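You operate a simulated robot arm through the tools that you are given. There is no shell and no other tool. Be economical: measure what you need, move in short steps, check, and stop when the job is done.

You run a simulated robot arm. Do the job below in one go: nothing can be reset, and whatever is moved stays where it is left.

TASK
Put things in order on the trailer bed. At the end: the teal lunch box from the trailer bed stands on top of the grey lunch tin; the blue drop pin from the trailer bed stands on top of the orange fork sleeve; the brown wax dabber stands on top of the yellow scrub pad; the green bottle from the trailer bed stands where the teal lunch box stood; whatever was shut is shut again. Leave all else as you found it, and nothing knocked over.

Only the result counts: the job must be done as asked and must still hold three seconds after the hand-in. Knocking over, shifting, dropping, spilling or breaking anything else fails it.

THE ROBOT
A 7-joint arm with a two-finger parallel gripper, fixed in place. Base frame: the origin is at the foot of the arm, x ahead of it, y to its left, z up; the work surface is at about z = 0. Lengths are in mm, angles in rad, forces in N, time in s.
With the tool pointing down near the work surface it reaches from about 220 to 580 mm from the base axis. Its first joint turns from -1.152 to 1.152 rad. Payload 2.5 kg.
The tool frame sits at the grasp point between the pads (the TCP): z along the fingers, y along the line on which they close. The tips reach 23 mm beyond it. Largest opening 94 mm; finger width 38, thickness 10; the body of the gripper, 54 by 96 mm, starts 39 mm behind the TCP.
Orientation is that of the tool frame in the base frame, as [roll, pitch, yaw] about the fixed x, y, z axes, in that order (R = Rz(yaw) Ry(pitch) Rx(roll)). With the fingers straight down and closing along the base's y, the tool's x points along the base's -x, its y along +y and its z along -z.

THE INTERFACE
- The arm moves only by the tool servo_tool. Its argument "steps" is one flat list of numbers, 7 for each row, row after row: the turn, a rotation vector about the base's x, y, z in units of 45 degrees (1.0 is 45 degrees), then the shift along the base's x, y, z in units of 200 mm (1.0 is 200 mm), then the finger opening in mm, from 0 to 94. In form: [rx, ry, rz, x, y, z, grip, rx, ry, rz, x, y, z, grip, ...]. A call has 1 to 8 rows; each row is the pose to reach, as a shift and turn from the pose commanded when the call began. A call with a number of a shift or a turn outside -1 to 1 is refused whole. Each row takes 0.2 s and may step no farther than 50 mm and 0.15 rad from the row before; otherwise, or with a gripper value out of range, the whole call is refused. Where a pose cannot be reached the arm comes as near as it can. A force on the tool above 40 N (or 10 N above the force at the start of the call, whichever is more), or a blocked arm, ends the call early, and 0.2 s more pass. Each finger travels about 108 mm/s and halts on what it meets, pressing with about 42 N; the grip force reading is that of the motor and also rises with nothing between the fingers. The clock runs only during rows and for 0.2 s after the last one: add rows that repeat a pose to give the fingers time. The reply holds the time, the measured pose of the TCP, the force on the tool along the base axes, the opening and the grip force, in the units named above and with some noise, with the torque about the TCP (base axes, N m) and any sound that the robot's microphone picked up.
- Cameras (640 x 400 px; columns grow to the right, rows downward): "scene" is fixed at [127.5, -447.7, 530.5]; the picture's right is [0.51, -0.86, 0.00], its down [-0.63, -0.37, -0.68] and it looks along [0.58, 0.35, -0.73] (base axes); focal length 279 px, centre (320, 200). "wrist" rides on the gripper at [86, 16, -74] in the tool frame; the picture's right is [-0.18, 0.98, 0.00], its down [-0.58, -0.11, -0.81] and it looks along [-0.79, -0.15, 0.59] (tool axes); focal length 243 px, centre (320, 200). There is no depth. A picture from a camera that has moved, and an enlarged one, comes with that camera's place and axes in the base frame and with its lens. The place of the scene camera against the robot may be out by one fixed shift of up to 18 mm in any direction.
- camera(camera): a new picture of that camera. The clock stands still meanwhile.
- close_up(camera, box): a new picture of the part [left, top, right, bottom] of that camera's present view, enlarged. The clock stands still meanwhile.
- finish_job(): hands the job in; it is judged then, once.

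Work in short steps. Places have to be worked out from the pictures, the camera data and where the tool is seen: move nearer, look again, correct. Check each grasp and each placing, and mend what went wrong. You have 120 turns and 84 pictures in all, those below and enlarged ones among them. Open the gripper and draw the arm clear of the work before you hand the job in, unless the task says otherwise; then end with one line.

The tools are called as a command line: name --argument value ..., lists and objects as JSON in quotes. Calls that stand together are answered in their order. servo_tool: Moves the arm, as the interface text tells. Its arguments: {"type":"object","properties":{"steps":{"type":"array","items":{"type":"number"}}},"required":["steps"]} The other tools are called the same way: camera (camera) takes a picture; close_up (camera, box) takes an enlarged picture of a part of a camera's view; finish_job () hands the job in.

At the start:

```text
time: 0.0
eef_pos: [330.2, -90.6, 303.2]
ee_rot: [-3.141, -0.001, 3.14]
contact_force: [-0.5, -0.4, 0.3]
wrist_torque: [-0.02, 0.0, 0.0]
finger_gap: 93.9
grasp_force: 0.0
```

scene: 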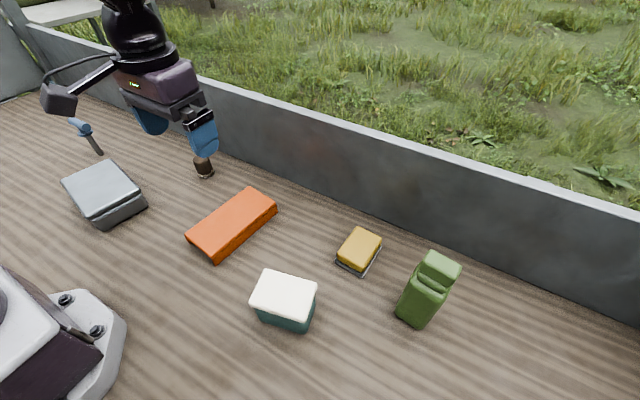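
wrist: 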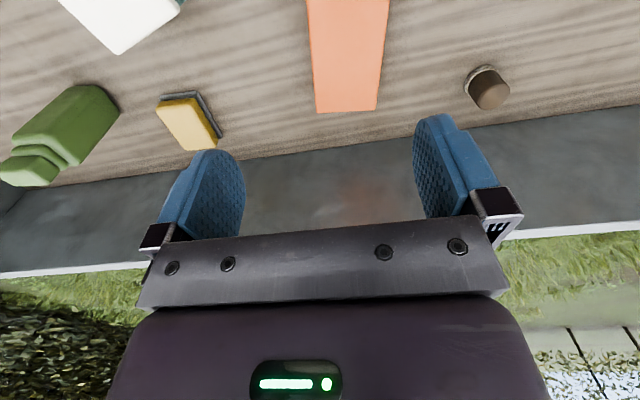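

I start with enlarged views of the scene to see what each object looks like.

close_up --camera "scene" --box '[40, 90, 290, 270]'

close_up --camera "scene" --box '[230, 210, 480, 370]'

```text
2.22 times, centred on (165, 180) of scene
camera zoom: at [127.5, -447.7, 530.5], right [0.51, -0.86, 0.0], down [-0.63, -0.37, -0.68], along [0.58, 0.35, -0.73], focal length 620 px, centre (664, 244)
```

zoom: 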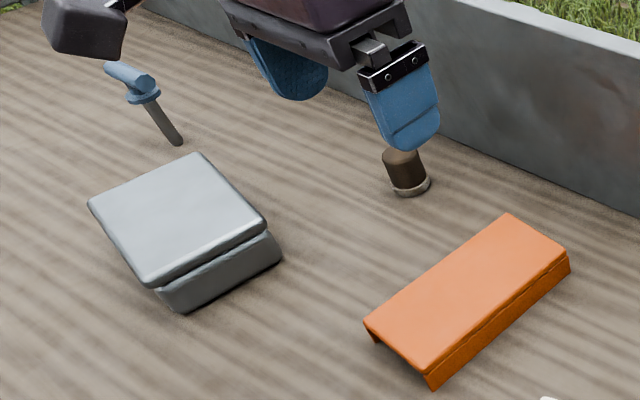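

```text
2.50 times, centred on (355, 290) of scene
camera zoom: at [127.5, -447.7, 530.5], right [0.51, -0.86, 0.0], down [-0.63, -0.37, -0.68], along [0.58, 0.35, -0.73], focal length 697 px, centre (232, -25)
```

zoom: 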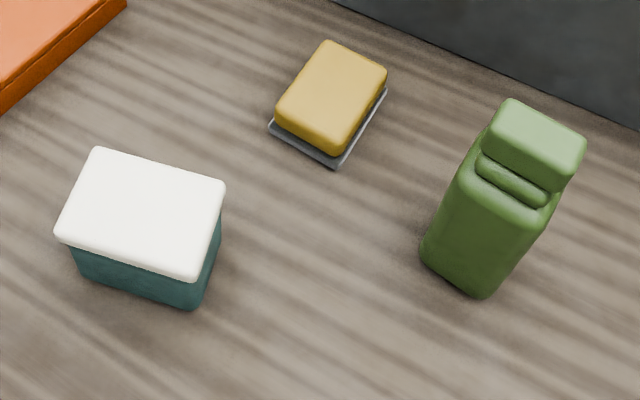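

Teal box is around (276,-282) with its short side along about 16° from x. I move toward it while turning the gripper, then look from the wrist.

servo_tool --steps '[0, 0, -0.167, -0.03, -0.125, -0.06, 94, 0, 0, -0.333, -0.06, -0.25, -0.12, 94, 0, 0, -0.5, -0.09, -0.375, -0.18, 94, 0, 0, -0.667, -0.12, -0.5, -0.24, 94, 0, 0, -0.833, -0.15, -0.625, -0.3, 94, 0, 0, -1, -0.18, -0.75, -0.36, 94]'

servo_tool --steps '[0, 0, -0.16, -0.02, 0, 0, 94, 0, 0, -0.32, -0.04, 0, 0, 94, 0, 0, -0.48, -0.06, 0, 0, 94, 0, 0, -0.64, -0.09, 0, 0, 94]'

camera --camera "wrist"

camera --camera "scene"

```text
time: 1.4
eef_pos: [293.8, -241.4, 230.7]
ee_rot: [-3.141, 0.001, 2.355]
contact_force: [0.2, -0.4, 0.1]
wrist_torque: [-0.03, 0.01, -0.01]
finger_gap: 93.8
grasp_force: 0.1
```

```text
time: 2.4
eef_pos: [274.6, -241.0, 231.8]
ee_rot: [-3.14, 0.0, 1.85]
contact_force: [0.1, -0.1, 0.1]
wrist_torque: [0.03, 0.02, -0.03]
finger_gap: 93.8
grasp_force: 0.1
```

```text
79 pictures are left
camera wrist: at [266.9, -153.1, 306.0], right [1.0, 0.1, 0.0], down [0.06, -0.59, 0.81], along [0.08, -0.8, -0.59], focal length 243 px, centre (320, 200)
```

wrist: 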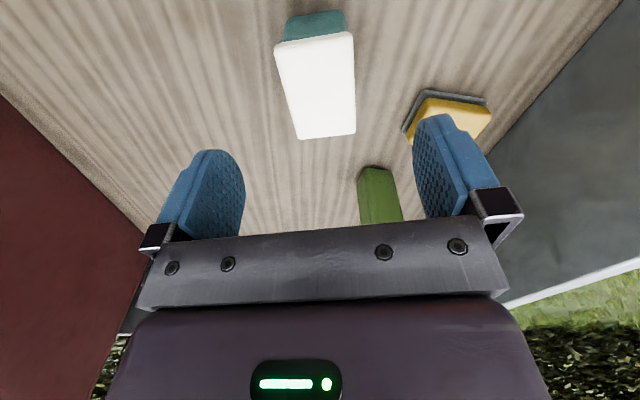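

```text
78 pictures are left
```

scene: 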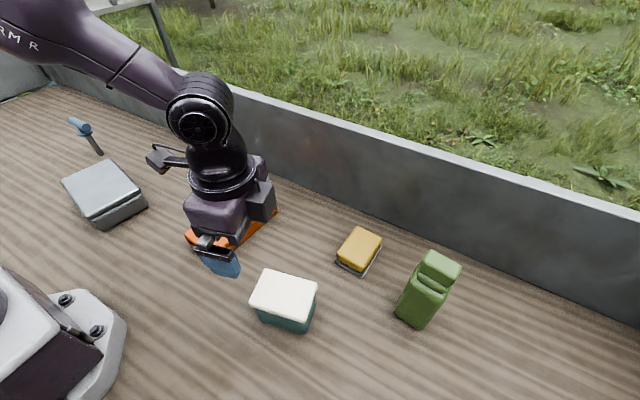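

I go lower and further back to get a side view of the teal box and fix its height.

servo_tool --steps '[0, 0, 0, 0, 0.12, -0.16, 94, 0, 0, 0, 0, 0.24, -0.32, 94, 0, 0, 0, 0, 0.36, -0.48, 94, 0, 0, 0, 0, 0.45, -0.6, 94, 0, 0, 0, 0, 0.45, -0.6, 94]'

camera --camera "wrist"

```text
time: 3.6
eef_pos: [274.1, -151.8, 110.5]
ee_rot: [3.141, -0.001, 1.856]
contact_force: [-0.7, 0.3, -0.7]
wrist_torque: [-0.03, 0.04, 0.01]
finger_gap: 94.1
grasp_force: 0.1
```

```text
77 pictures are left
camera wrist: at [266.1, -63.6, 184.9], right [1.0, 0.1, 0.0], down [0.06, -0.59, 0.81], along [0.08, -0.8, -0.59], focal length 243 px, centre (320, 200)
```

wrist: 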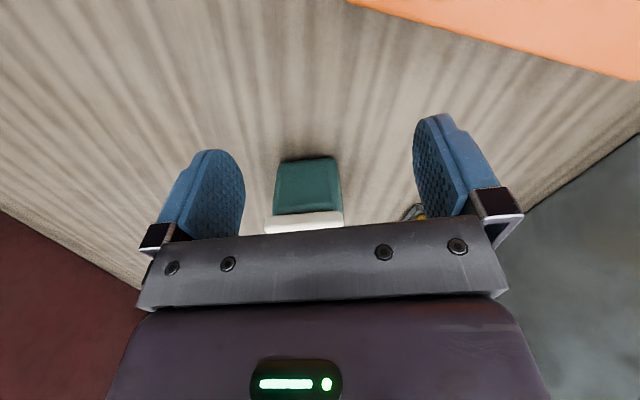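

close_up --camera "wrist" --box '[240, 140, 400, 240]'

```text
4.00 times, centred on (320, 190) of wrist
camera zoom: at [266.1, -63.6, 184.9], right [1.0, 0.1, 0.0], down [0.06, -0.59, 0.81], along [0.08, -0.8, -0.59], focal length 970 px, centre (320, 240)
```

zoom: 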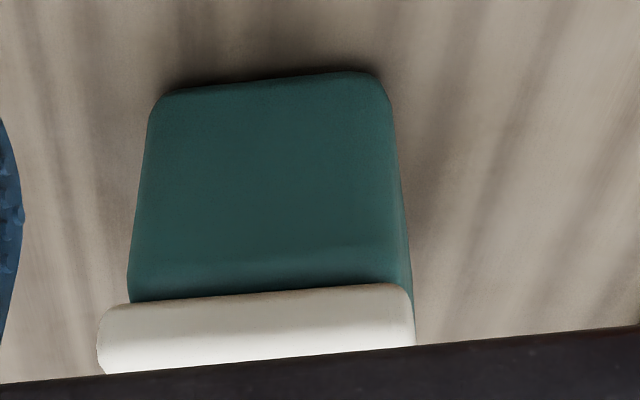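

Teal box: centre about (280,-283), height about 87, closing angle about 13°. I position above it with tips clear of the lid and check.

servo_tool --steps '[0, 0, -0.08, 0, 0, 0.16, 94, 0, 0, -0.08, 0.01, -0.2, 0.18, 94, 0, 0, -0.08, 0.02, -0.4, 0.18, 94, 0, 0, -0.08, 0.032, -0.58, 0.15, 94, 0, 0, -0.08, 0.032, -0.655, 0.08, 94, 0, 0, -0.08, 0.032, -0.655, 0.06, 94]'

camera --camera "wrist"

close_up --camera "scene" --box '[200, 210, 360, 350]'

```text
time: 5.0
eef_pos: [280.8, -281.5, 122.2]
ee_rot: [3.141, 0.001, 1.792]
contact_force: [0.5, -1.0, 0.5]
wrist_torque: [0.05, -0.01, -0.02]
finger_gap: 94.0
grasp_force: 0.1
```

```text
75 pictures are left
camera wrist: at [278.0, -194.1, 197.2], right [1.0, 0.03, 0.0], down [0.02, -0.59, 0.81], along [0.03, -0.81, -0.59], focal length 243 px, centre (320, 200)
```

wrist: 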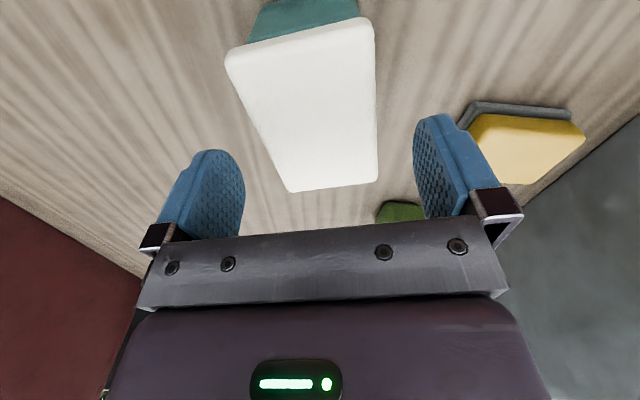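

```text
2.86 times, centred on (280, 280) of scene
camera zoom: at [127.5, -447.7, 530.5], right [0.51, -0.86, 0.0], down [-0.63, -0.37, -0.68], along [0.58, 0.35, -0.73], focal length 797 px, centre (434, -29)
```

zoom: 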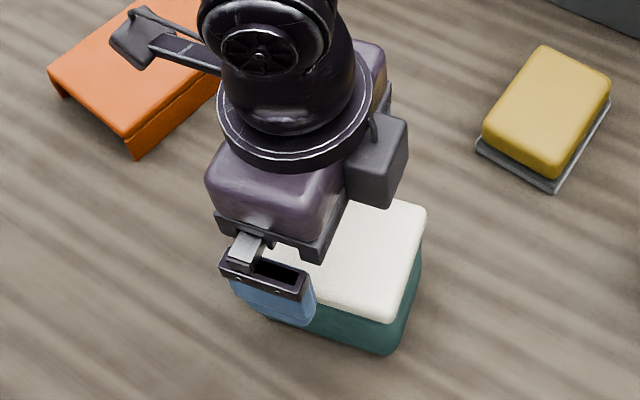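

The corners put the lid centre at (281,-282) with an angle of 13°, so the gripper is aligned. I descend to z≈53 and close.

servo_tool --steps '[0, 0, 0, 0, 0, -0.12, 94, 0, 0, 0, 0, 0, -0.24, 94, 0, 0, 0, 0, 0, -0.345, 94, 0, 0, 0, 0, 0, -0.345, 94]'

servo_tool --steps '[0, 0, 0, 0, 0, 0, 76, 0, 0, 0, 0, 0, 0, 55, 0, 0, 0, 0, 0, 0, 55]'

camera --camera "wrist"

```text
time: 6.0
eef_pos: [282.6, -281.0, 53.3]
ee_rot: [-3.141, 0.0, 1.79]
contact_force: [-0.7, -0.1, 0.4]
wrist_torque: [-0.03, 0.02, -0.03]
finger_gap: 94.2
grasp_force: 0.1
```

```text
time: 6.8
eef_pos: [282.6, -281.7, 53.3]
ee_rot: [-3.141, 0.0, 1.791]
contact_force: [-1.3, -0.5, -0.6]
wrist_torque: [0.09, 0.19, 0.04]
finger_gap: 67.5
grasp_force: 41.9
```

```text
73 pictures are left
camera wrist: at [278.3, -193.8, 128.1], right [1.0, 0.03, 0.0], down [0.02, -0.59, 0.81], along [0.03, -0.81, -0.59], focal length 243 px, centre (320, 200)
```

wrist: 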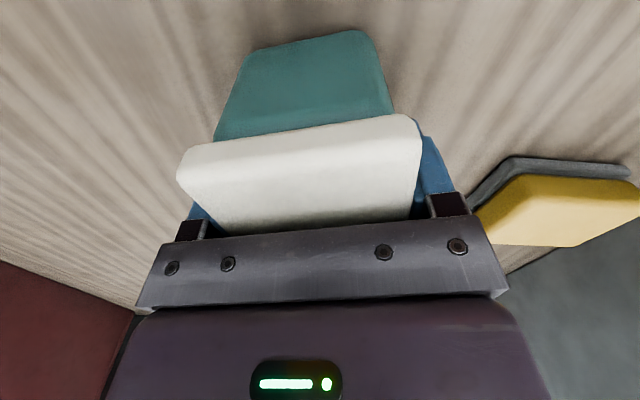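

Gripped at 67.5 mm. I lift 20 mm and check that the whole box comes along.

servo_tool --steps '[0, 0, 0, 0, 0, 0.05, 55, 0, 0, 0, 0, 0, 0.1, 55, 0, 0, 0, 0, 0, 0.15, 55]'

camera --camera "wrist"

close_up --camera "scene" --box '[200, 210, 360, 350]'

```text
time: 7.6
eef_pos: [282.3, -282.1, 84.3]
ee_rot: [-3.141, 0.0, 1.792]
contact_force: [1.1, 0.3, -3.0]
wrist_torque: [0.04, 0.0, 0.0]
finger_gap: 67.5
grasp_force: 41.7
```

```text
72 pictures are left
camera wrist: at [278.6, -194.3, 159.0], right [1.0, 0.04, 0.0], down [0.02, -0.59, 0.81], along [0.03, -0.81, -0.59], focal length 243 px, centre (320, 200)
```

wrist: 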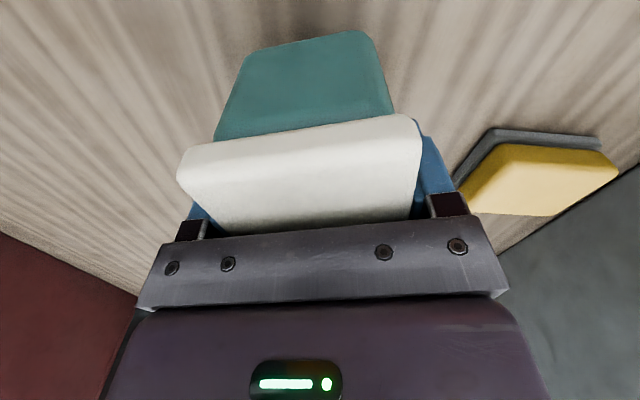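

```text
2.86 times, centred on (280, 280) of scene
camera zoom: at [127.6, -447.7, 530.5], right [0.51, -0.86, 0.0], down [-0.63, -0.37, -0.68], along [0.58, 0.35, -0.73], focal length 797 px, centre (434, -29)
```

zoom: 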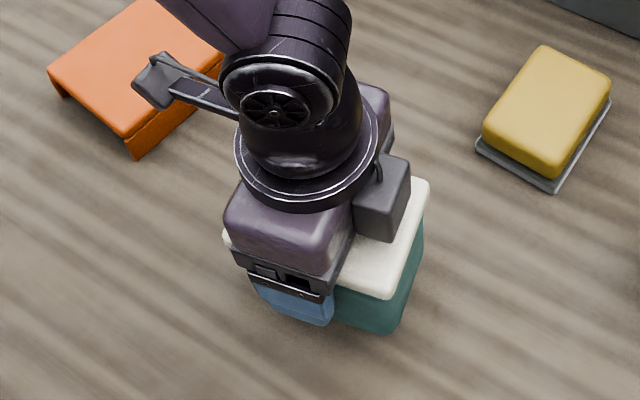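

The whole box comes up. The grey tin lies at roughly (285,294) and is about 45 high. I raise and swing the box over there, turning as it goes.

servo_tool --steps '[0, 0, 0, 0, 0, 0.18, 55, 0, 0, 0, 0, 0, 0.36, 55, 0, 0, 0, 0, 0, 0.53, 55, 0, 0, 0.1, 0.02, 0.2, 0.53, 55, 0, 0, 0.2, 0.04, 0.4, 0.53, 55, 0, 0, 0.3, 0.06, 0.6, 0.53, 55, 0, 0, 0.4, 0.08, 0.8, 0.53, 55, 0, 0, 0.5, 0.1, 1, 0.53, 55]'

servo_tool --steps '[0, 0, 0.1, 0, 0.2, 0, 55, 0, 0, 0.2, 0, 0.4, 0, 55, 0, 0, 0.3, 0, 0.6, 0, 55, 0, 0, 0.4, 0, 0.8, 0, 55, 0, 0, 0.5, 0, 1, 0, 55]'

servo_tool --steps '[0, 0, 0.1, -0.03, 0.15, 0, 55, 0, 0, 0.2, -0.05, 0.3, 0, 55, 0, 0, 0.3, -0.07, 0.4, 0, 55, 0, 0, 0.44, -0.1, 0.45, 0, 55]'

camera --camera "wrist"

camera --camera "scene"

```text
time: 9.4
eef_pos: [300.2, -80.4, 190.1]
ee_rot: [-3.141, 0.001, 2.182]
contact_force: [0.1, 1.2, -3.6]
wrist_torque: [0.07, 0.0, -0.01]
finger_gap: 67.6
grasp_force: 42.1
```

```text
time: 10.6
eef_pos: [301.8, 118.4, 189.3]
ee_rot: [-3.141, 0.002, 2.575]
contact_force: [-0.1, 0.3, -2.8]
wrist_torque: [-0.02, -0.02, -0.02]
finger_gap: 67.3
grasp_force: 41.9
```

```text
time: 11.6
eef_pos: [280.3, 208.8, 190.5]
ee_rot: [-3.142, 0.0, 2.924]
contact_force: [0.1, 1.1, -3.8]
wrist_torque: [0.0, 0.03, 0.05]
finger_gap: 67.6
grasp_force: 41.6
```

```text
70 pictures are left
camera wrist: at [200.6, 242.4, 264.6], right [0.39, 0.92, 0.0], down [0.54, -0.23, 0.81], along [0.74, -0.32, -0.59], focal length 243 px, centre (320, 200)
```

wrist: 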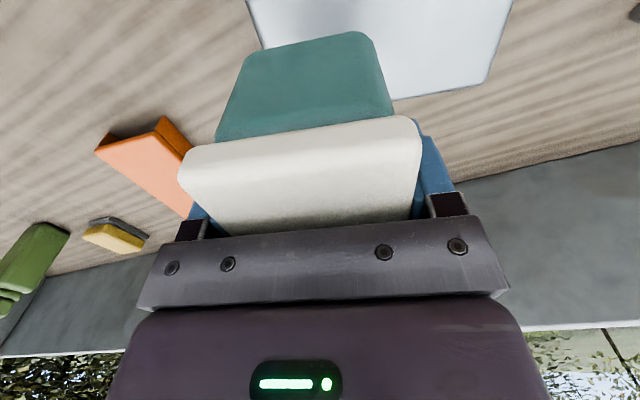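

```text
69 pictures are left
```

scene: 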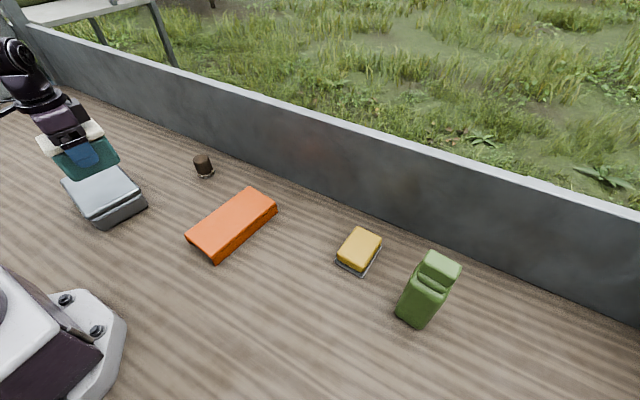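

Combining both cameras, the tin top appears to be at z≈70 and centred near (278,256). I move over it and come down partway to look.

servo_tool --steps '[0, 0, 0, -0.01, 0.12, 0, 55, 0, 0, 0, -0.01, 0.235, 0, 55, 0, 0, 0, -0.01, 0.235, -0.12, 55, 0, 0, 0, -0.01, 0.235, -0.25, 55]'

camera --camera "wrist"

close_up --camera "scene" --box '[0, 80, 200, 240]'

```text
time: 12.6
eef_pos: [280.1, 253.5, 140.8]
ee_rot: [3.141, -0.001, 2.921]
contact_force: [0.2, -0.4, -2.8]
wrist_torque: [-0.02, 0.02, 0.01]
finger_gap: 67.4
grasp_force: 42.0
```

```text
68 pictures are left
camera wrist: at [199.0, 288.9, 214.7], right [0.39, 0.92, 0.0], down [0.54, -0.23, 0.81], along [0.74, -0.32, -0.59], focal length 243 px, centre (320, 200)
```

wrist: 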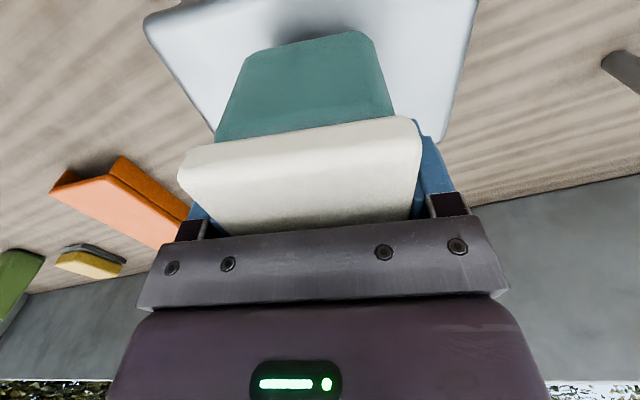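

```text
2.50 times, centred on (100, 160) of scene
camera zoom: at [127.5, -447.7, 530.5], right [0.51, -0.86, 0.0], down [-0.63, -0.37, -0.68], along [0.58, 0.35, -0.73], focal length 697 px, centre (870, 300)
```

zoom: 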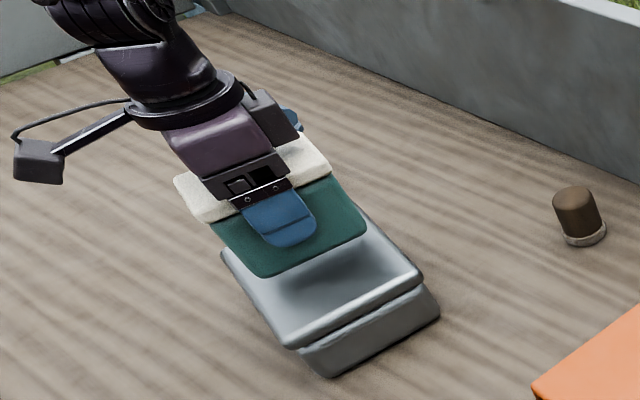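

Tin top at z≈70, centre (277,258). I correct by a few mm and lower gently until contact.

servo_tool --steps '[0, 0, 0, -0.015, 0.022, 0, 55, 0, 0, 0, -0.015, 0.022, -0.05, 55, 0, 0, 0, -0.015, 0.022, -0.065, 55, 0, 0, 0, -0.015, 0.022, -0.08, 55, 0, 0, 0, -0.015, 0.022, -0.09, 55]'

```text
time: 13.8
eef_pos: [277.1, 258.6, 121.9]
ee_rot: [-3.141, 0.001, 2.922]
contact_force: [0.0, 0.0, -2.8]
wrist_torque: [0.0, 0.01, 0.0]
finger_gap: 67.4
grasp_force: 42.2
```

No contact yet; I continue down in small steps.

servo_tool --steps '[0, 0, 0, 0, 0, -0.012, 55, 0, 0, 0, 0, 0, -0.024, 55, 0, 0, 0, 0, 0, -0.036, 55, 0, 0, 0, 0, 0, -0.048, 55]'

close_up --camera "scene" --box '[30, 110, 190, 230]'

```text
time: 14.3
eef_pos: [278.9, 260.1, 121.8]
ee_rot: [3.138, 0.002, 2.92]
contact_force: [-1.7, -1.6, 4.0]
wrist_torque: [0.14, -0.12, -0.01]
finger_gap: 67.9
grasp_force: 41.7
stopped in row 2: the force on the tool passed its limit at 42 N (the readings are from after the stop); the commanded pose is now the measured one
```

```text
3.33 times, centred on (110, 170) of scene
camera zoom: at [127.5, -447.7, 530.5], right [0.51, -0.86, 0.0], down [-0.63, -0.37, -0.68], along [0.58, 0.35, -0.73], focal length 929 px, centre (1020, 300)
```

zoom: 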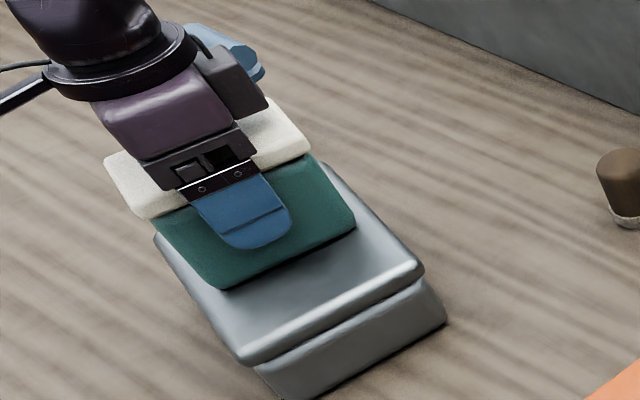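

The box is seated on the tin. I open and rise straight up, then look at both cameras.

servo_tool --steps '[0, 0, 0, 0, 0, 0, 75, 0, 0, 0, 0, 0, 0, 94, 0, 0, 0, 0, 0, 0, 94, 0, 0, 0, 0, 0, 0.1, 94, 0, 0, 0, 0, 0, 0.3, 94, 0, 0, 0, 0, 0, 0.5, 94, 0, 0, 0, 0, 0, 0.6, 94]'

camera --camera "wrist"

camera --camera "scene"

```text
time: 15.9
eef_pos: [277.9, 260.4, 241.0]
ee_rot: [3.14, 0.002, 2.922]
contact_force: [0.3, 0.6, 0.9]
wrist_torque: [0.0, 0.02, -0.02]
finger_gap: 94.2
grasp_force: 0.0
```

```text
65 pictures are left
camera wrist: at [196.6, 294.4, 315.7], right [0.39, 0.92, 0.0], down [0.54, -0.23, 0.81], along [0.74, -0.32, -0.59], focal length 243 px, centre (320, 200)
```

wrist: 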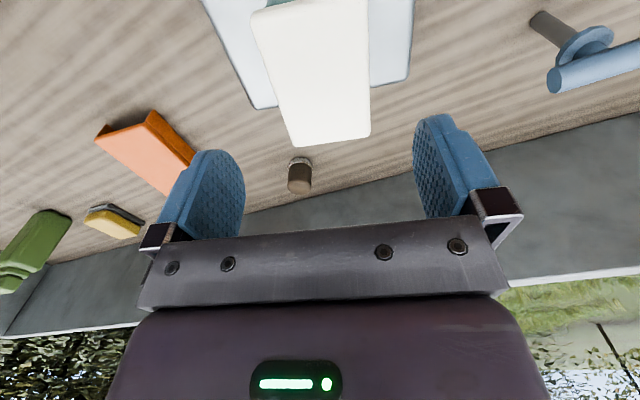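

```text
64 pictures are left
```

scene: 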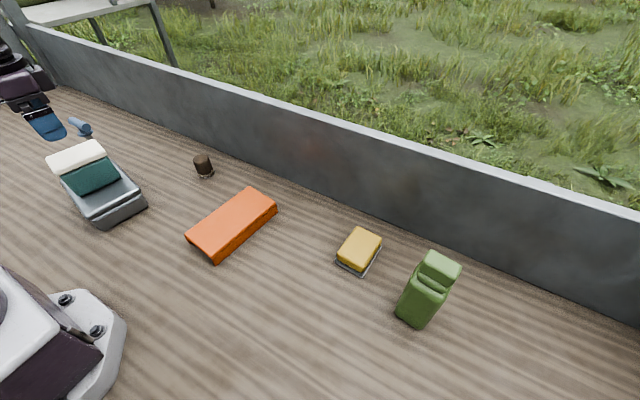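

The teal box stands on the tin. Next is the pin, near (380,480). I go closer, turning so that the fingers will straddle its T-handle.

servo_tool --steps '[0, 0, 0.16, 0.03, 0.08, 0, 94, 0, 0, 0.32, 0.06, 0.16, 0, 94, 0, 0, 0.48, 0.09, 0.24, 0, 94, 0, 0, 0.64, 0.12, 0.32, 0, 94, 0, 0, 0.8, 0.15, 0.4, 0, 94, 0, 0, 0.96, 0.18, 0.44, 0, 94]'

servo_tool --steps '[0, 0, 0.16, 0.03, 0, -0.04, 94, 0, 0, 0.32, 0.06, 0, -0.08, 94, 0, 0, 0.48, 0.09, 0, -0.12, 94, 0, 0, 0.64, 0.12, 0, -0.16, 94, 0, 0, 0.8, 0.15, 0, -0.2, 94, 0, 0, 0.96, 0.18, 0, -0.2, 94]'

camera --camera "wrist"

```text
time: 17.4
eef_pos: [314.4, 348.9, 241.1]
ee_rot: [3.137, 0.001, -2.606]
contact_force: [1.1, -0.4, -0.1]
wrist_torque: [0.0, -0.01, -0.03]
finger_gap: 94.1
grasp_force: 0.1
```

```text
time: 18.8
eef_pos: [351.2, 348.1, 201.7]
ee_rot: [3.137, 0.002, -1.852]
contact_force: [0.0, -0.3, -0.3]
wrist_torque: [-0.01, -0.03, 0.0]
finger_gap: 93.9
grasp_force: 0.1
```

```text
63 pictures are left
camera wrist: at [310.5, 269.6, 275.9], right [-0.89, 0.45, 0.0], down [0.27, 0.53, 0.81], along [0.36, 0.72, -0.59], focal length 243 px, centre (320, 200)
```

wrist: 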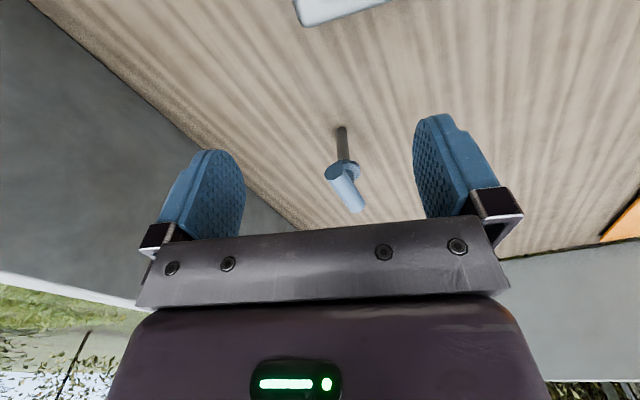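

close_up --camera "wrist" --box '[280, 110, 408, 230]'

close_up --camera "scene" --box '[40, 100, 136, 170]'

```text
3.33 times, centred on (344, 170) of wrist
camera zoom: at [310.5, 269.6, 275.9], right [-0.89, 0.45, 0.0], down [0.27, 0.53, 0.81], along [0.36, 0.72, -0.59], focal length 809 px, centre (240, 300)
```

zoom: 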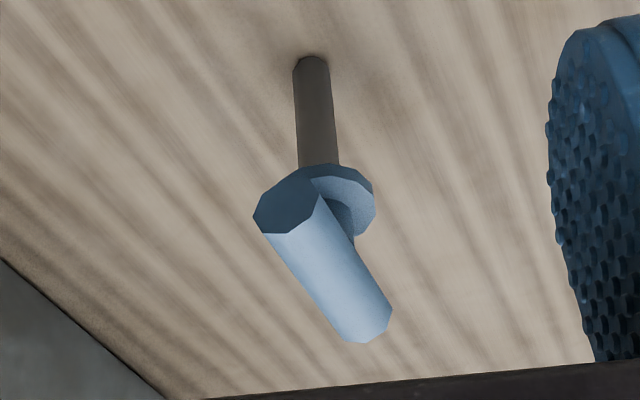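

```text
5.71 times, centred on (88, 135) of scene
camera zoom: at [127.5, -447.7, 530.5], right [0.51, -0.86, 0.0], down [-0.63, -0.37, -0.68], along [0.58, 0.35, -0.73], focal length 1593 px, centre (1646, 571)
```

zoom: 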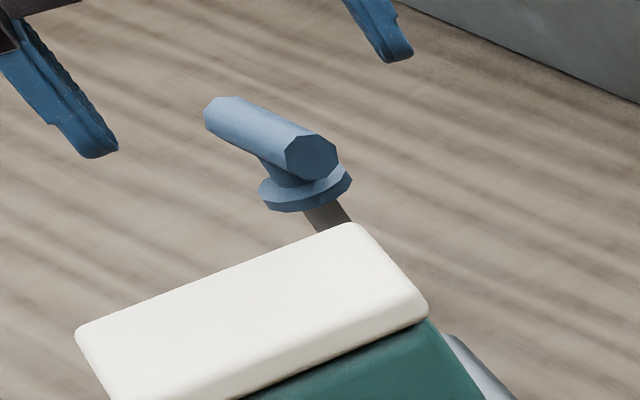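

Pin stands on its shaft at about (378,471); its T-handle lies along y (437–507) at z≈108, with a diameter of about 21. I move over it with closing along x and see how far the arm reaches.

servo_tool --steps '[0, 0, 0.12, 0.045, 0.15, 0, 94, 0, 0, 0.24, 0.09, 0.3, 0, 94, 0, 0, 0.358, 0.136, 0.45, 0, 94, 0, 0, 0.358, 0.136, 0.61, 0, 94, 0, 0, 0.358, 0.136, 0.61, 0, 94]'

camera --camera "wrist"

```text
time: 19.9
eef_pos: [374.5, 466.8, 200.6]
ee_rot: [3.139, 0.0, -1.571]
contact_force: [0.5, 0.0, -0.3]
wrist_torque: [-0.02, -0.03, 0.01]
finger_gap: 93.9
grasp_force: 0.1
out of reach, approached as far as the arm can: row 4, 5
```

```text
60 pictures are left
camera wrist: at [357.8, 380.1, 275.1], right [-0.98, 0.19, 0.0], down [0.11, 0.58, 0.81], along [0.15, 0.79, -0.59], focal length 243 px, centre (320, 200)
```

wrist: 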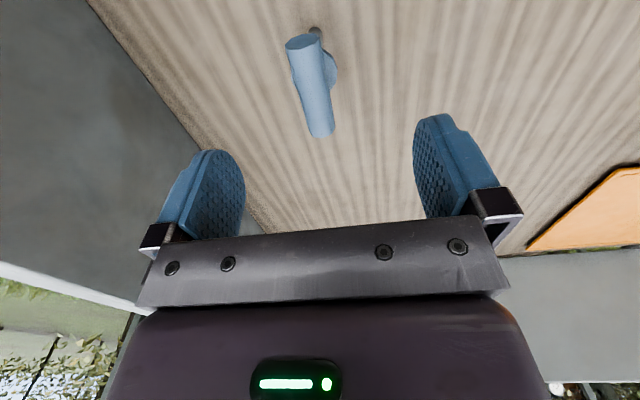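

The handle is confirmed at x≈379.5, y 440–507. I pull back slightly in y for reach and descend to z≈140.

servo_tool --steps '[0, 0, 0, 0, -0.04, -0.1, 94, 0, 0, 0, 0, -0.04, -0.2, 94, 0, 0, 0, 0, -0.04, -0.3, 94, 0, 0, 0, 0, -0.04, -0.3, 94]'

camera --camera "wrist"

```text
time: 20.9
eef_pos: [374.9, 459.5, 141.3]
ee_rot: [3.139, 0.002, -1.574]
contact_force: [-0.3, -0.5, 0.0]
wrist_torque: [-0.02, 0.0, 0.04]
finger_gap: 93.9
grasp_force: 0.0
```

```text
59 pictures are left
camera wrist: at [358.2, 372.4, 215.2], right [-0.98, 0.19, 0.0], down [0.11, 0.58, 0.81], along [0.15, 0.79, -0.59], focal length 243 px, centre (320, 200)
```

wrist: 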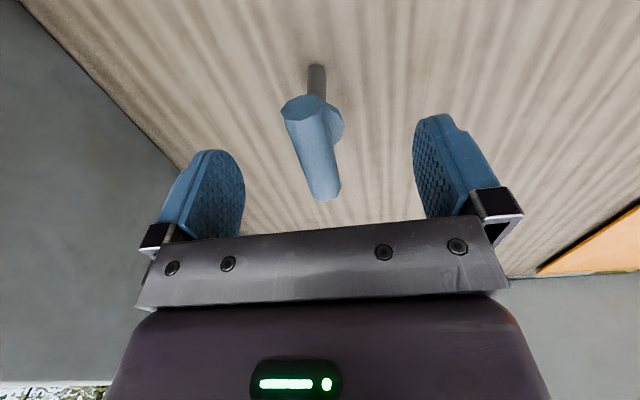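

I correct by x+4 and y+4 and descend to z≈110, tips above the collar.

servo_tool --steps '[0, 0, 0, 0.02, 0.02, -0.02, 94, 0, 0, 0, 0.02, 0.02, -0.09, 94, 0, 0, 0, 0.02, 0.02, -0.155, 94, 0, 0, 0, 0.02, 0.02, -0.155, 94]'

camera --camera "wrist"

```text
time: 21.9
eef_pos: [377.9, 462.4, 109.9]
ee_rot: [3.14, 0.003, -1.574]
contact_force: [-0.6, 0.5, 0.8]
wrist_torque: [0.0, -0.02, 0.0]
finger_gap: 94.1
grasp_force: 0.0
```

```text
58 pictures are left
camera wrist: at [362.0, 376.2, 184.2], right [-0.98, 0.19, 0.0], down [0.11, 0.58, 0.81], along [0.15, 0.79, -0.59], focal length 243 px, centre (320, 200)
```

wrist: 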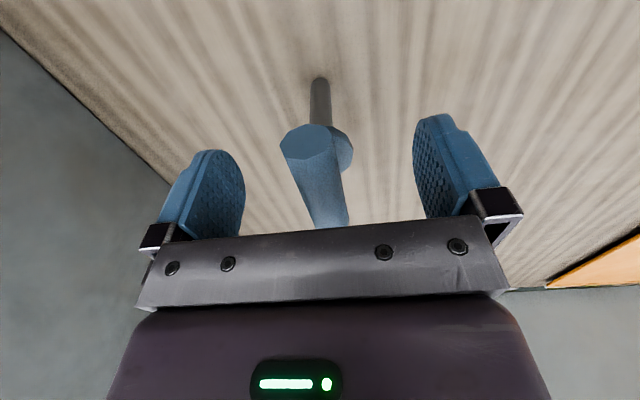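

Centred on the handle (x≈378.7). I close in gentle steps.

servo_tool --steps '[0, 0, 0, 0, 0, 0, 70, 0, 0, 0, 0, 0, 0, 50, 0, 0, 0, 0, 0, 0, 34, 0, 0, 0, 0, 0, 0, 26, 0, 0, 0, 0, 0, 0, 22, 0, 0, 0, 0, 0, 0, 18, 0, 0, 0, 0, 0, 0, 10, 0, 0, 0, 0, 0, 0, 10]'

camera --camera "wrist"

```text
time: 23.8
eef_pos: [379.2, 462.5, 111.0]
ee_rot: [3.138, 0.001, -1.572]
contact_force: [0.0, 0.5, 0.4]
wrist_torque: [-0.03, 0.02, -0.03]
finger_gap: 22.0
grasp_force: 41.6
```

```text
57 pictures are left
camera wrist: at [362.1, 376.1, 184.4], right [-0.98, 0.19, 0.0], down [0.11, 0.58, 0.81], along [0.15, 0.79, -0.59], focal length 243 px, centre (320, 200)
```

wrist: 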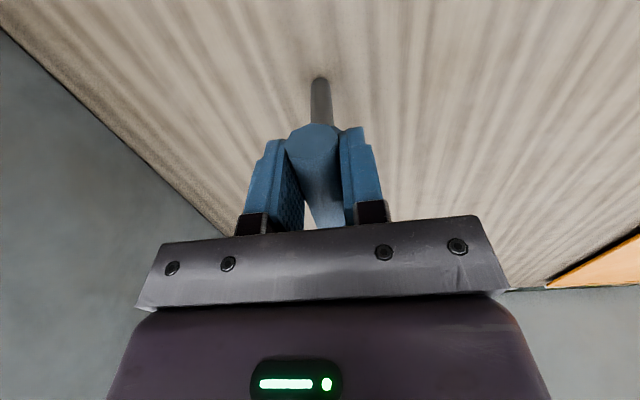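

The handle is held at 22 mm and the pin still stands straight. I lift straight up and check.

servo_tool --steps '[0, 0, 0, 0, 0, 0.03, 10, 0, 0, 0, 0, 0, 0.1, 10, 0, 0, 0, 0, -0.03, 0.25, 10, 0, 0, 0, 0, -0.06, 0.4, 10]'

camera --camera "wrist"

close_up --camera "scene" --box '[40, 50, 200, 170]'

```text
time: 24.8
eef_pos: [378.7, 450.0, 189.7]
ee_rot: [3.138, 0.001, -1.573]
contact_force: [-1.3, -0.6, -2.0]
wrist_torque: [-0.03, 0.02, -0.02]
finger_gap: 21.8
grasp_force: 42.2
```

```text
56 pictures are left
camera wrist: at [361.9, 363.4, 264.0], right [-0.98, 0.19, 0.0], down [0.11, 0.58, 0.81], along [0.15, 0.79, -0.59], focal length 243 px, centre (320, 200)
```

wrist: 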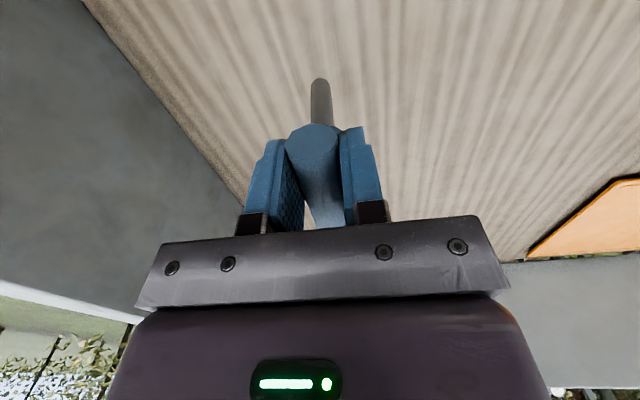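

```text
3.33 times, centred on (120, 110) of scene
camera zoom: at [127.5, -447.7, 530.5], right [0.51, -0.86, 0.0], down [-0.63, -0.37, -0.68], along [0.58, 0.35, -0.73], focal length 929 px, centre (987, 500)
```

zoom: 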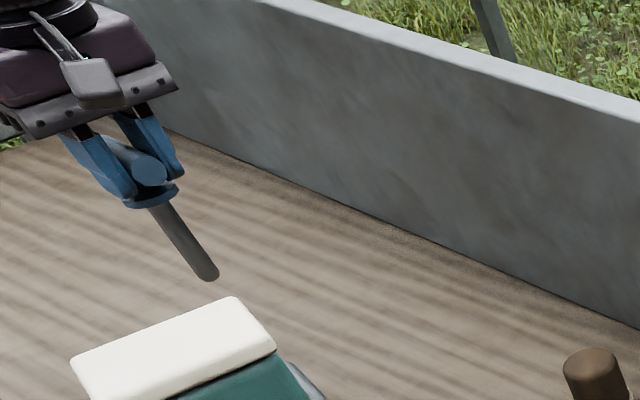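

The pin is held rigidly. The sleeve is at about (381,-60), 185×100, running nearly along x. I raise and swing over there.

servo_tool --steps '[0, 0, 0, 0, -0.08, 0.1, 10, 0, 0, -0.1, 0.0, -0.22, 0.2, 10, 0, 0, -0.25, 0, -0.4, 0.3, 10, 0, 0, -0.4, 0, -0.6, 0.3, 10, 0, 0, -0.55, 0, -0.8, 0.3, 10, 0, 0, -0.7, 0, -1, 0.3, 10]'

servo_tool --steps '[0, 0, -0.15, 0, -0.2, 0, 10, 0, 0, -0.3, 0, -0.4, 0, 10, 0, 0, -0.45, 0, -0.6, 0, 10, 0, 0, -0.6, 0, -0.8, 0, 10, 0, 0, -0.75, 0, -1, 0, 10]'

servo_tool --steps '[0, 0, -0.11, -0.03, -0.12, 0, 10, 0, 0, -0.22, -0.06, -0.24, 0, 10, 0, 0, -0.33, -0.08, -0.36, 0, 10, 0, 0, -0.33, -0.1, -0.4, 0, 10]'

camera --camera "wrist"

camera --camera "scene"

```text
time: 26.1
eef_pos: [379.1, 250.6, 250.1]
ee_rot: [3.14, 0.001, -2.125]
contact_force: [0.1, -0.7, 0.4]
wrist_torque: [-0.03, 0.0, -0.01]
finger_gap: 22.3
grasp_force: 41.5
```

```text
time: 27.4
eef_pos: [379.0, 51.1, 251.2]
ee_rot: [3.138, 0.005, -2.716]
contact_force: [0.0, 0.7, -1.5]
wrist_torque: [0.0, 0.0, 0.03]
finger_gap: 22.3
grasp_force: 42.6
```

```text
time: 28.4
eef_pos: [357.8, -28.6, 251.4]
ee_rot: [3.139, 0.001, -2.972]
contact_force: [0.4, -0.5, -1.5]
wrist_torque: [0.0, 0.04, -0.02]
finger_gap: 22.1
grasp_force: 41.8
```

```text
54 pictures are left
camera wrist: at [270.1, -28.1, 324.7], right [0.02, 1.0, 0.0], down [0.59, -0.01, 0.81], along [0.81, -0.01, -0.59], focal length 243 px, centre (320, 200)
```

wrist: 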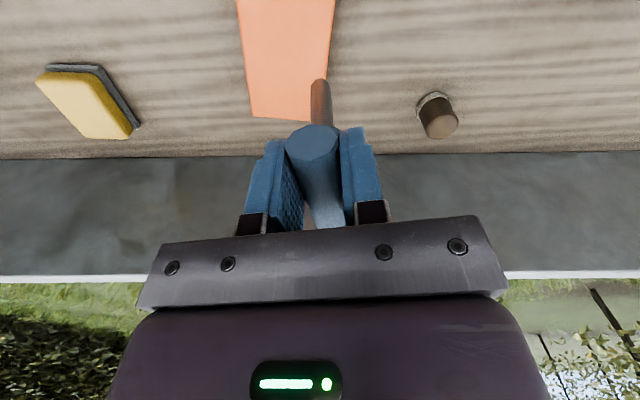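

```text
53 pictures are left
```

scene: 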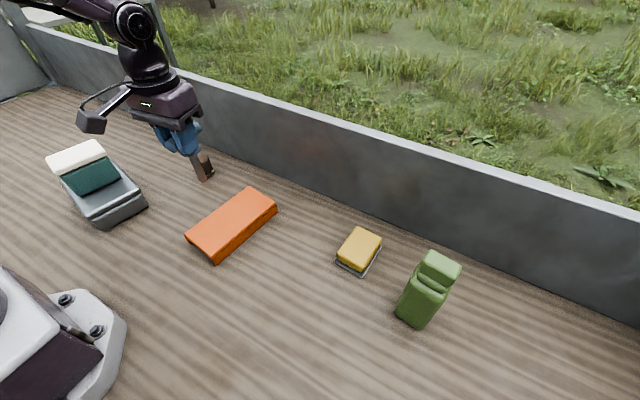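

Pin tip computed at (367,-28,140). I shift over the sleeve centre and lower partway.

servo_tool --steps '[0, 0, 0, 0.03, -0.09, 0, 10, 0, 0, 0, 0.055, -0.175, 0, 10, 0, 0, 0, 0.055, -0.175, -0.12, 10, 0, 0, 0, 0.055, -0.175, -0.24, 10, 0, 0, 0, 0.055, -0.175, -0.36, 10, 0, 0, 0, 0.055, -0.175, -0.36, 10]'

camera --camera "wrist"

close_up --camera "scene" --box '[150, 130, 310, 270]'

```text
time: 29.8
eef_pos: [370.5, -64.2, 179.2]
ee_rot: [3.138, 0.004, -2.97]
contact_force: [-1.2, 0.4, -0.5]
wrist_torque: [0.03, 0.03, 0.0]
finger_gap: 22.0
grasp_force: 41.8
```

```text
52 pictures are left
camera wrist: at [281.2, -63.6, 253.1], right [0.01, 1.0, 0.0], down [0.59, -0.01, 0.81], along [0.81, -0.01, -0.59], focal length 243 px, centre (320, 200)
```

wrist: 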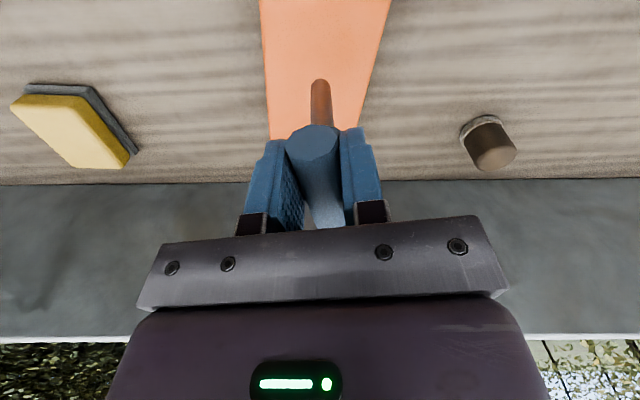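

```text
2.86 times, centred on (230, 200) of scene
camera zoom: at [127.5, -447.7, 530.5], right [0.51, -0.86, 0.0], down [-0.63, -0.37, -0.68], along [0.58, 0.35, -0.73], focal length 797 px, centre (577, 200)
```

zoom: 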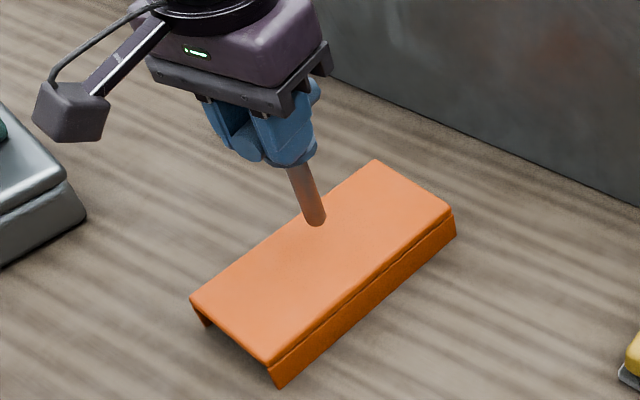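

Tip is centred across the sleeve. I lower gently until contact.

servo_tool --steps '[0, 0, 0, 0, 0, -0.04, 10, 0, 0, 0, 0, 0, -0.06, 10, 0, 0, 0, 0, 0, -0.075, 10, 0, 0, 0, 0, 0, -0.09, 10, 0, 0, 0, 0, 0, -0.105, 10, 0, 0, 0, 0, 0, -0.12, 10]'

```text
time: 31.1
eef_pos: [370.1, -64.5, 154.6]
ee_rot: [3.138, 0.002, -2.973]
contact_force: [-0.4, -1.1, -0.9]
wrist_torque: [0.04, 0.0, 0.04]
finger_gap: 22.1
grasp_force: 41.6
```

servo_tool --steps '[0, 0, 0, 0, 0, -0.01, 10, 0, 0, 0, 0, 0, -0.02, 10, 0, 0, 0, 0, 0, -0.03, 10, 0, 0, 0, 0, 0, -0.04, 10, 0, 0, 0, 0, 0, -0.05, 10, 0, 0, 0, 0, 0, -0.06, 10]'

close_up --camera "scene" --box '[190, 150, 290, 240]'

```text
time: 32.3
eef_pos: [371.8, -64.8, 147.9]
ee_rot: [3.141, 0.01, -2.97]
contact_force: [-2.5, -0.7, 6.2]
wrist_torque: [-0.01, 0.17, 0.02]
finger_gap: 22.0
grasp_force: 41.7
stopped in row 5: the force on the tool passed its limit at 40 N (the readings are from after the stop); the commanded pose is now the measured one
```

```text
4.44 times, centred on (240, 195) of scene
camera zoom: at [127.5, -447.7, 530.5], right [0.51, -0.86, 0.0], down [-0.63, -0.37, -0.68], along [0.58, 0.35, -0.73], focal length 1239 px, centre (676, 222)
```

zoom: 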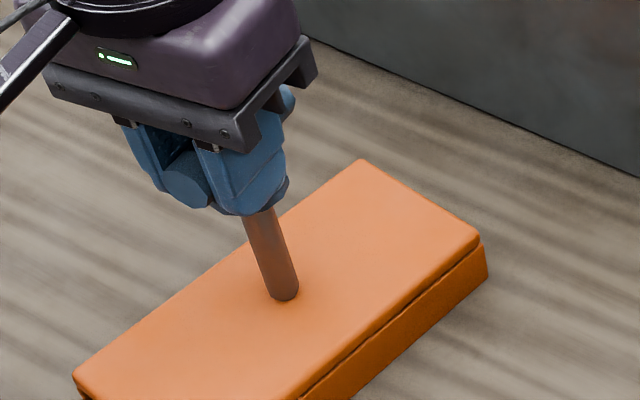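

Contact reached (sleeve top z≈37). I undo the tiny tilt, relieve the load, and look at the shaft from the wrist before releasing.

servo_tool --steps '[0, 0.011, 0, 0, 0, 0.006, 10, 0, 0.011, 0, 0, 0, 0.006, 10]'

close_up --camera "wrist" --box '[240, 50, 400, 150]'

```text
time: 32.9
eef_pos: [372.3, -64.8, 147.6]
ee_rot: [3.138, 0.001, -2.97]
contact_force: [-1.2, -0.1, -1.0]
wrist_torque: [-0.01, 0.02, 0.0]
finger_gap: 21.8
grasp_force: 42.2
```

```text
4.00 times, centred on (320, 100) of wrist
camera zoom: at [283.3, -63.8, 222.5], right [0.01, 1.0, 0.0], down [0.59, -0.01, 0.81], along [0.81, -0.01, -0.59], focal length 970 px, centre (320, 600)
```

zoom: 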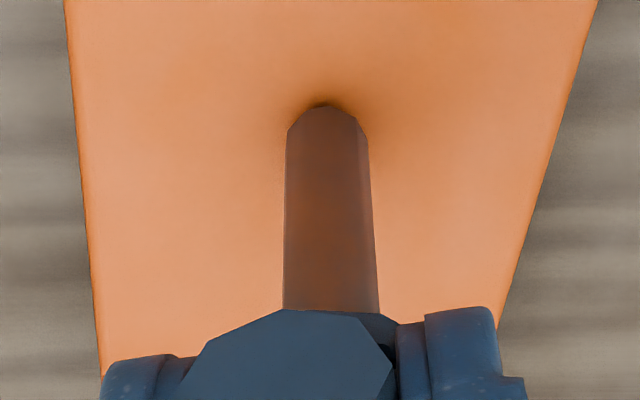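

The pin is upright with its tip at the surface. I lower a touch, then release slowly.

servo_tool --steps '[0, 0, 0, 0, 0, -0.003, 10, 0, 0, 0, 0, 0, -0.003, 20, 0, 0, 0, 0, 0, -0.003, 23, 0, 0, 0, 0, 0, -0.003, 26, 0, 0, 0, 0, 0, -0.003, 32, 0, 0, 0, 0, 0, -0.003, 50, 0, 0, 0, 0, 0, -0.003, 80, 0, 0, 0, 0, 0, -0.003, 94]'

close_up --camera "scene" --box '[170, 130, 290, 240]'

camera --camera "wrist"

```text
time: 34.7
eef_pos: [371.4, -65.1, 147.3]
ee_rot: [3.141, 0.001, -2.971]
contact_force: [-0.2, -1.2, 0.2]
wrist_torque: [-0.03, -0.04, 0.02]
finger_gap: 93.7
grasp_force: 0.1
```

```text
3.64 times, centred on (230, 185) of scene
camera zoom: at [127.5, -447.7, 530.5], right [0.51, -0.86, 0.0], down [-0.63, -0.37, -0.68], along [0.58, 0.35, -0.73], focal length 1014 px, centre (647, 254)
```

zoom: 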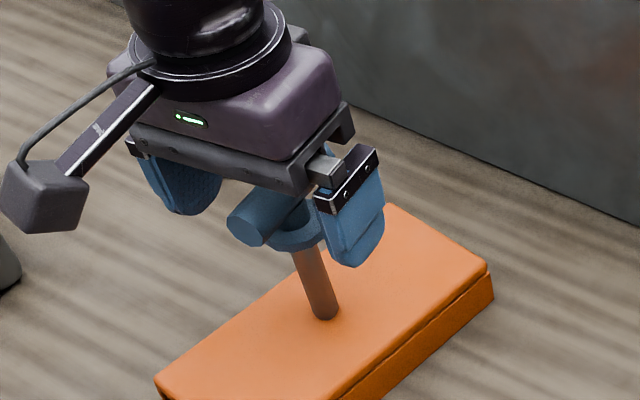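

```text
47 pictures are left
camera wrist: at [283.4, -64.0, 222.1], right [0.01, 1.0, 0.0], down [0.59, -0.01, 0.81], along [0.81, -0.01, -0.59], focal length 243 px, centre (320, 200)
```

wrist: 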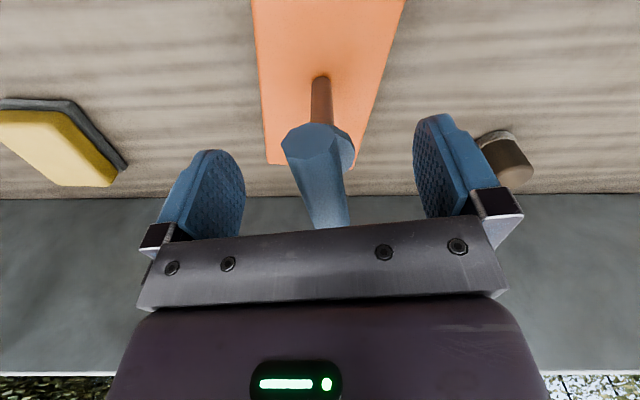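

The pin stands on the sleeve. I rise straight up and move to look at the dabber.

servo_tool --steps '[0, 0, 0, 0, 0, 0.1, 94, 0, 0, 0, 0, 0, 0.3, 94, 0, 0, 0, 0, 0, 0.5, 94, 0, 0, 0, 0, 0, 0.62, 94, 0, 0, 0, 0.06, 0.22, 0.62, 94, 0, 0, 0, 0.12, 0.44, 0.62, 94, 0, 0, 0, 0.18, 0.66, 0.62, 94, 0, 0, 0, 0.24, 0.88, 0.62, 94]'

servo_tool --steps '[0, 0, 0, 0.02, 0.06, -0.15, 94, 0, 0, 0, 0.04, 0.1, -0.3, 94, 0, 0, 0, 0.06, 0.12, -0.45, 94, 0, 0, 0, 0.06, 0.12, -0.6, 94, 0, 0, 0, 0.06, 0.12, -0.6, 94]'

camera --camera "wrist"

close_up --camera "scene" --box '[160, 110, 300, 240]'

```text
time: 36.5
eef_pos: [419.7, 111.1, 270.8]
ee_rot: [3.141, 0.0, -2.972]
contact_force: [0.5, -0.4, 0.3]
wrist_torque: [-0.01, -0.03, 0.02]
finger_gap: 93.8
grasp_force: 0.1
```

```text
time: 37.7
eef_pos: [431.4, 134.8, 151.1]
ee_rot: [3.139, 0.002, -2.971]
contact_force: [0.2, 0.2, -0.6]
wrist_torque: [-0.01, 0.03, 0.03]
finger_gap: 94.1
grasp_force: 0.1
```

```text
46 pictures are left
camera wrist: at [343.3, 135.7, 225.5], right [0.01, 1.0, 0.0], down [0.59, -0.01, 0.81], along [0.81, -0.01, -0.59], focal length 243 px, centre (320, 200)
```

wrist: 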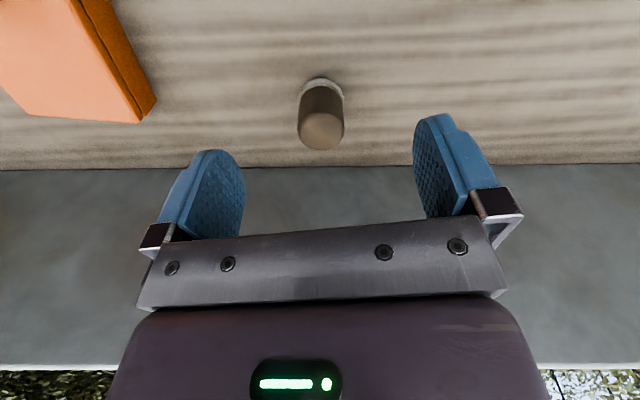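

```text
3.08 times, centred on (230, 175) of scene
camera zoom: at [127.5, -447.7, 530.5], right [0.51, -0.86, 0.0], down [-0.63, -0.37, -0.68], along [0.58, 0.35, -0.73], focal length 858 px, centre (597, 277)
```

zoom: 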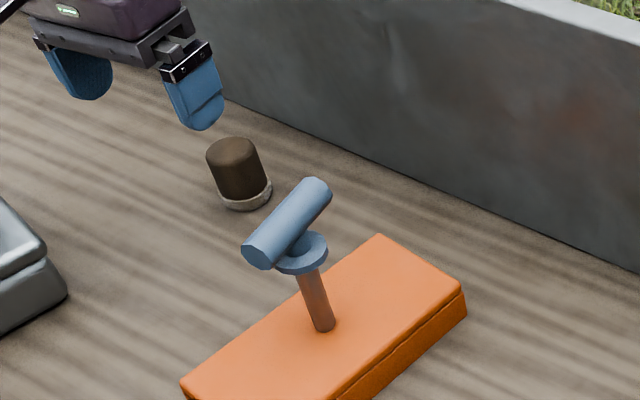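

Dabber: base centre about (480,135), Ø≈40, height≈51. I move above and go down around it.

servo_tool --steps '[0, 0, 0, 0.12, 0.003, 0, 94, 0, 0, 0, 0.243, 0.003, 0, 94, 0, 0, 0, 0.243, 0.003, -0.2, 94, 0, 0, 0, 0.243, 0.003, -0.36, 94, 0, 0, 0, 0.243, 0.003, -0.36, 94]'

camera --camera "wrist"

```text
time: 38.9
eef_pos: [480.8, 135.2, 78.2]
ee_rot: [3.138, 0.001, -2.97]
contact_force: [-0.7, 0.4, -1.0]
wrist_torque: [-0.01, 0.02, -0.01]
finger_gap: 94.0
grasp_force: 0.0
```

```text
44 pictures are left
camera wrist: at [392.0, 137.2, 153.6], right [0.01, 1.0, 0.0], down [0.59, -0.01, 0.81], along [0.81, -0.01, -0.59], focal length 243 px, centre (320, 200)
```

wrist: 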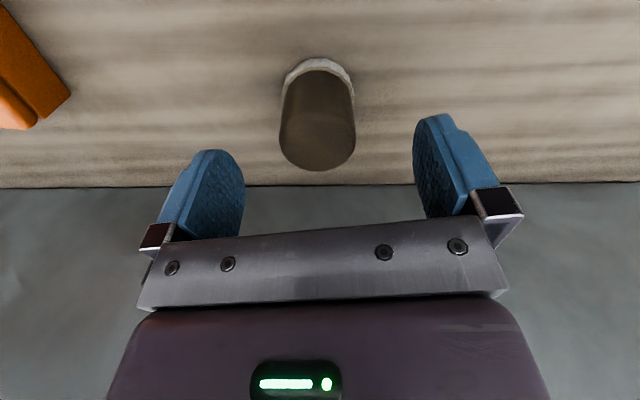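

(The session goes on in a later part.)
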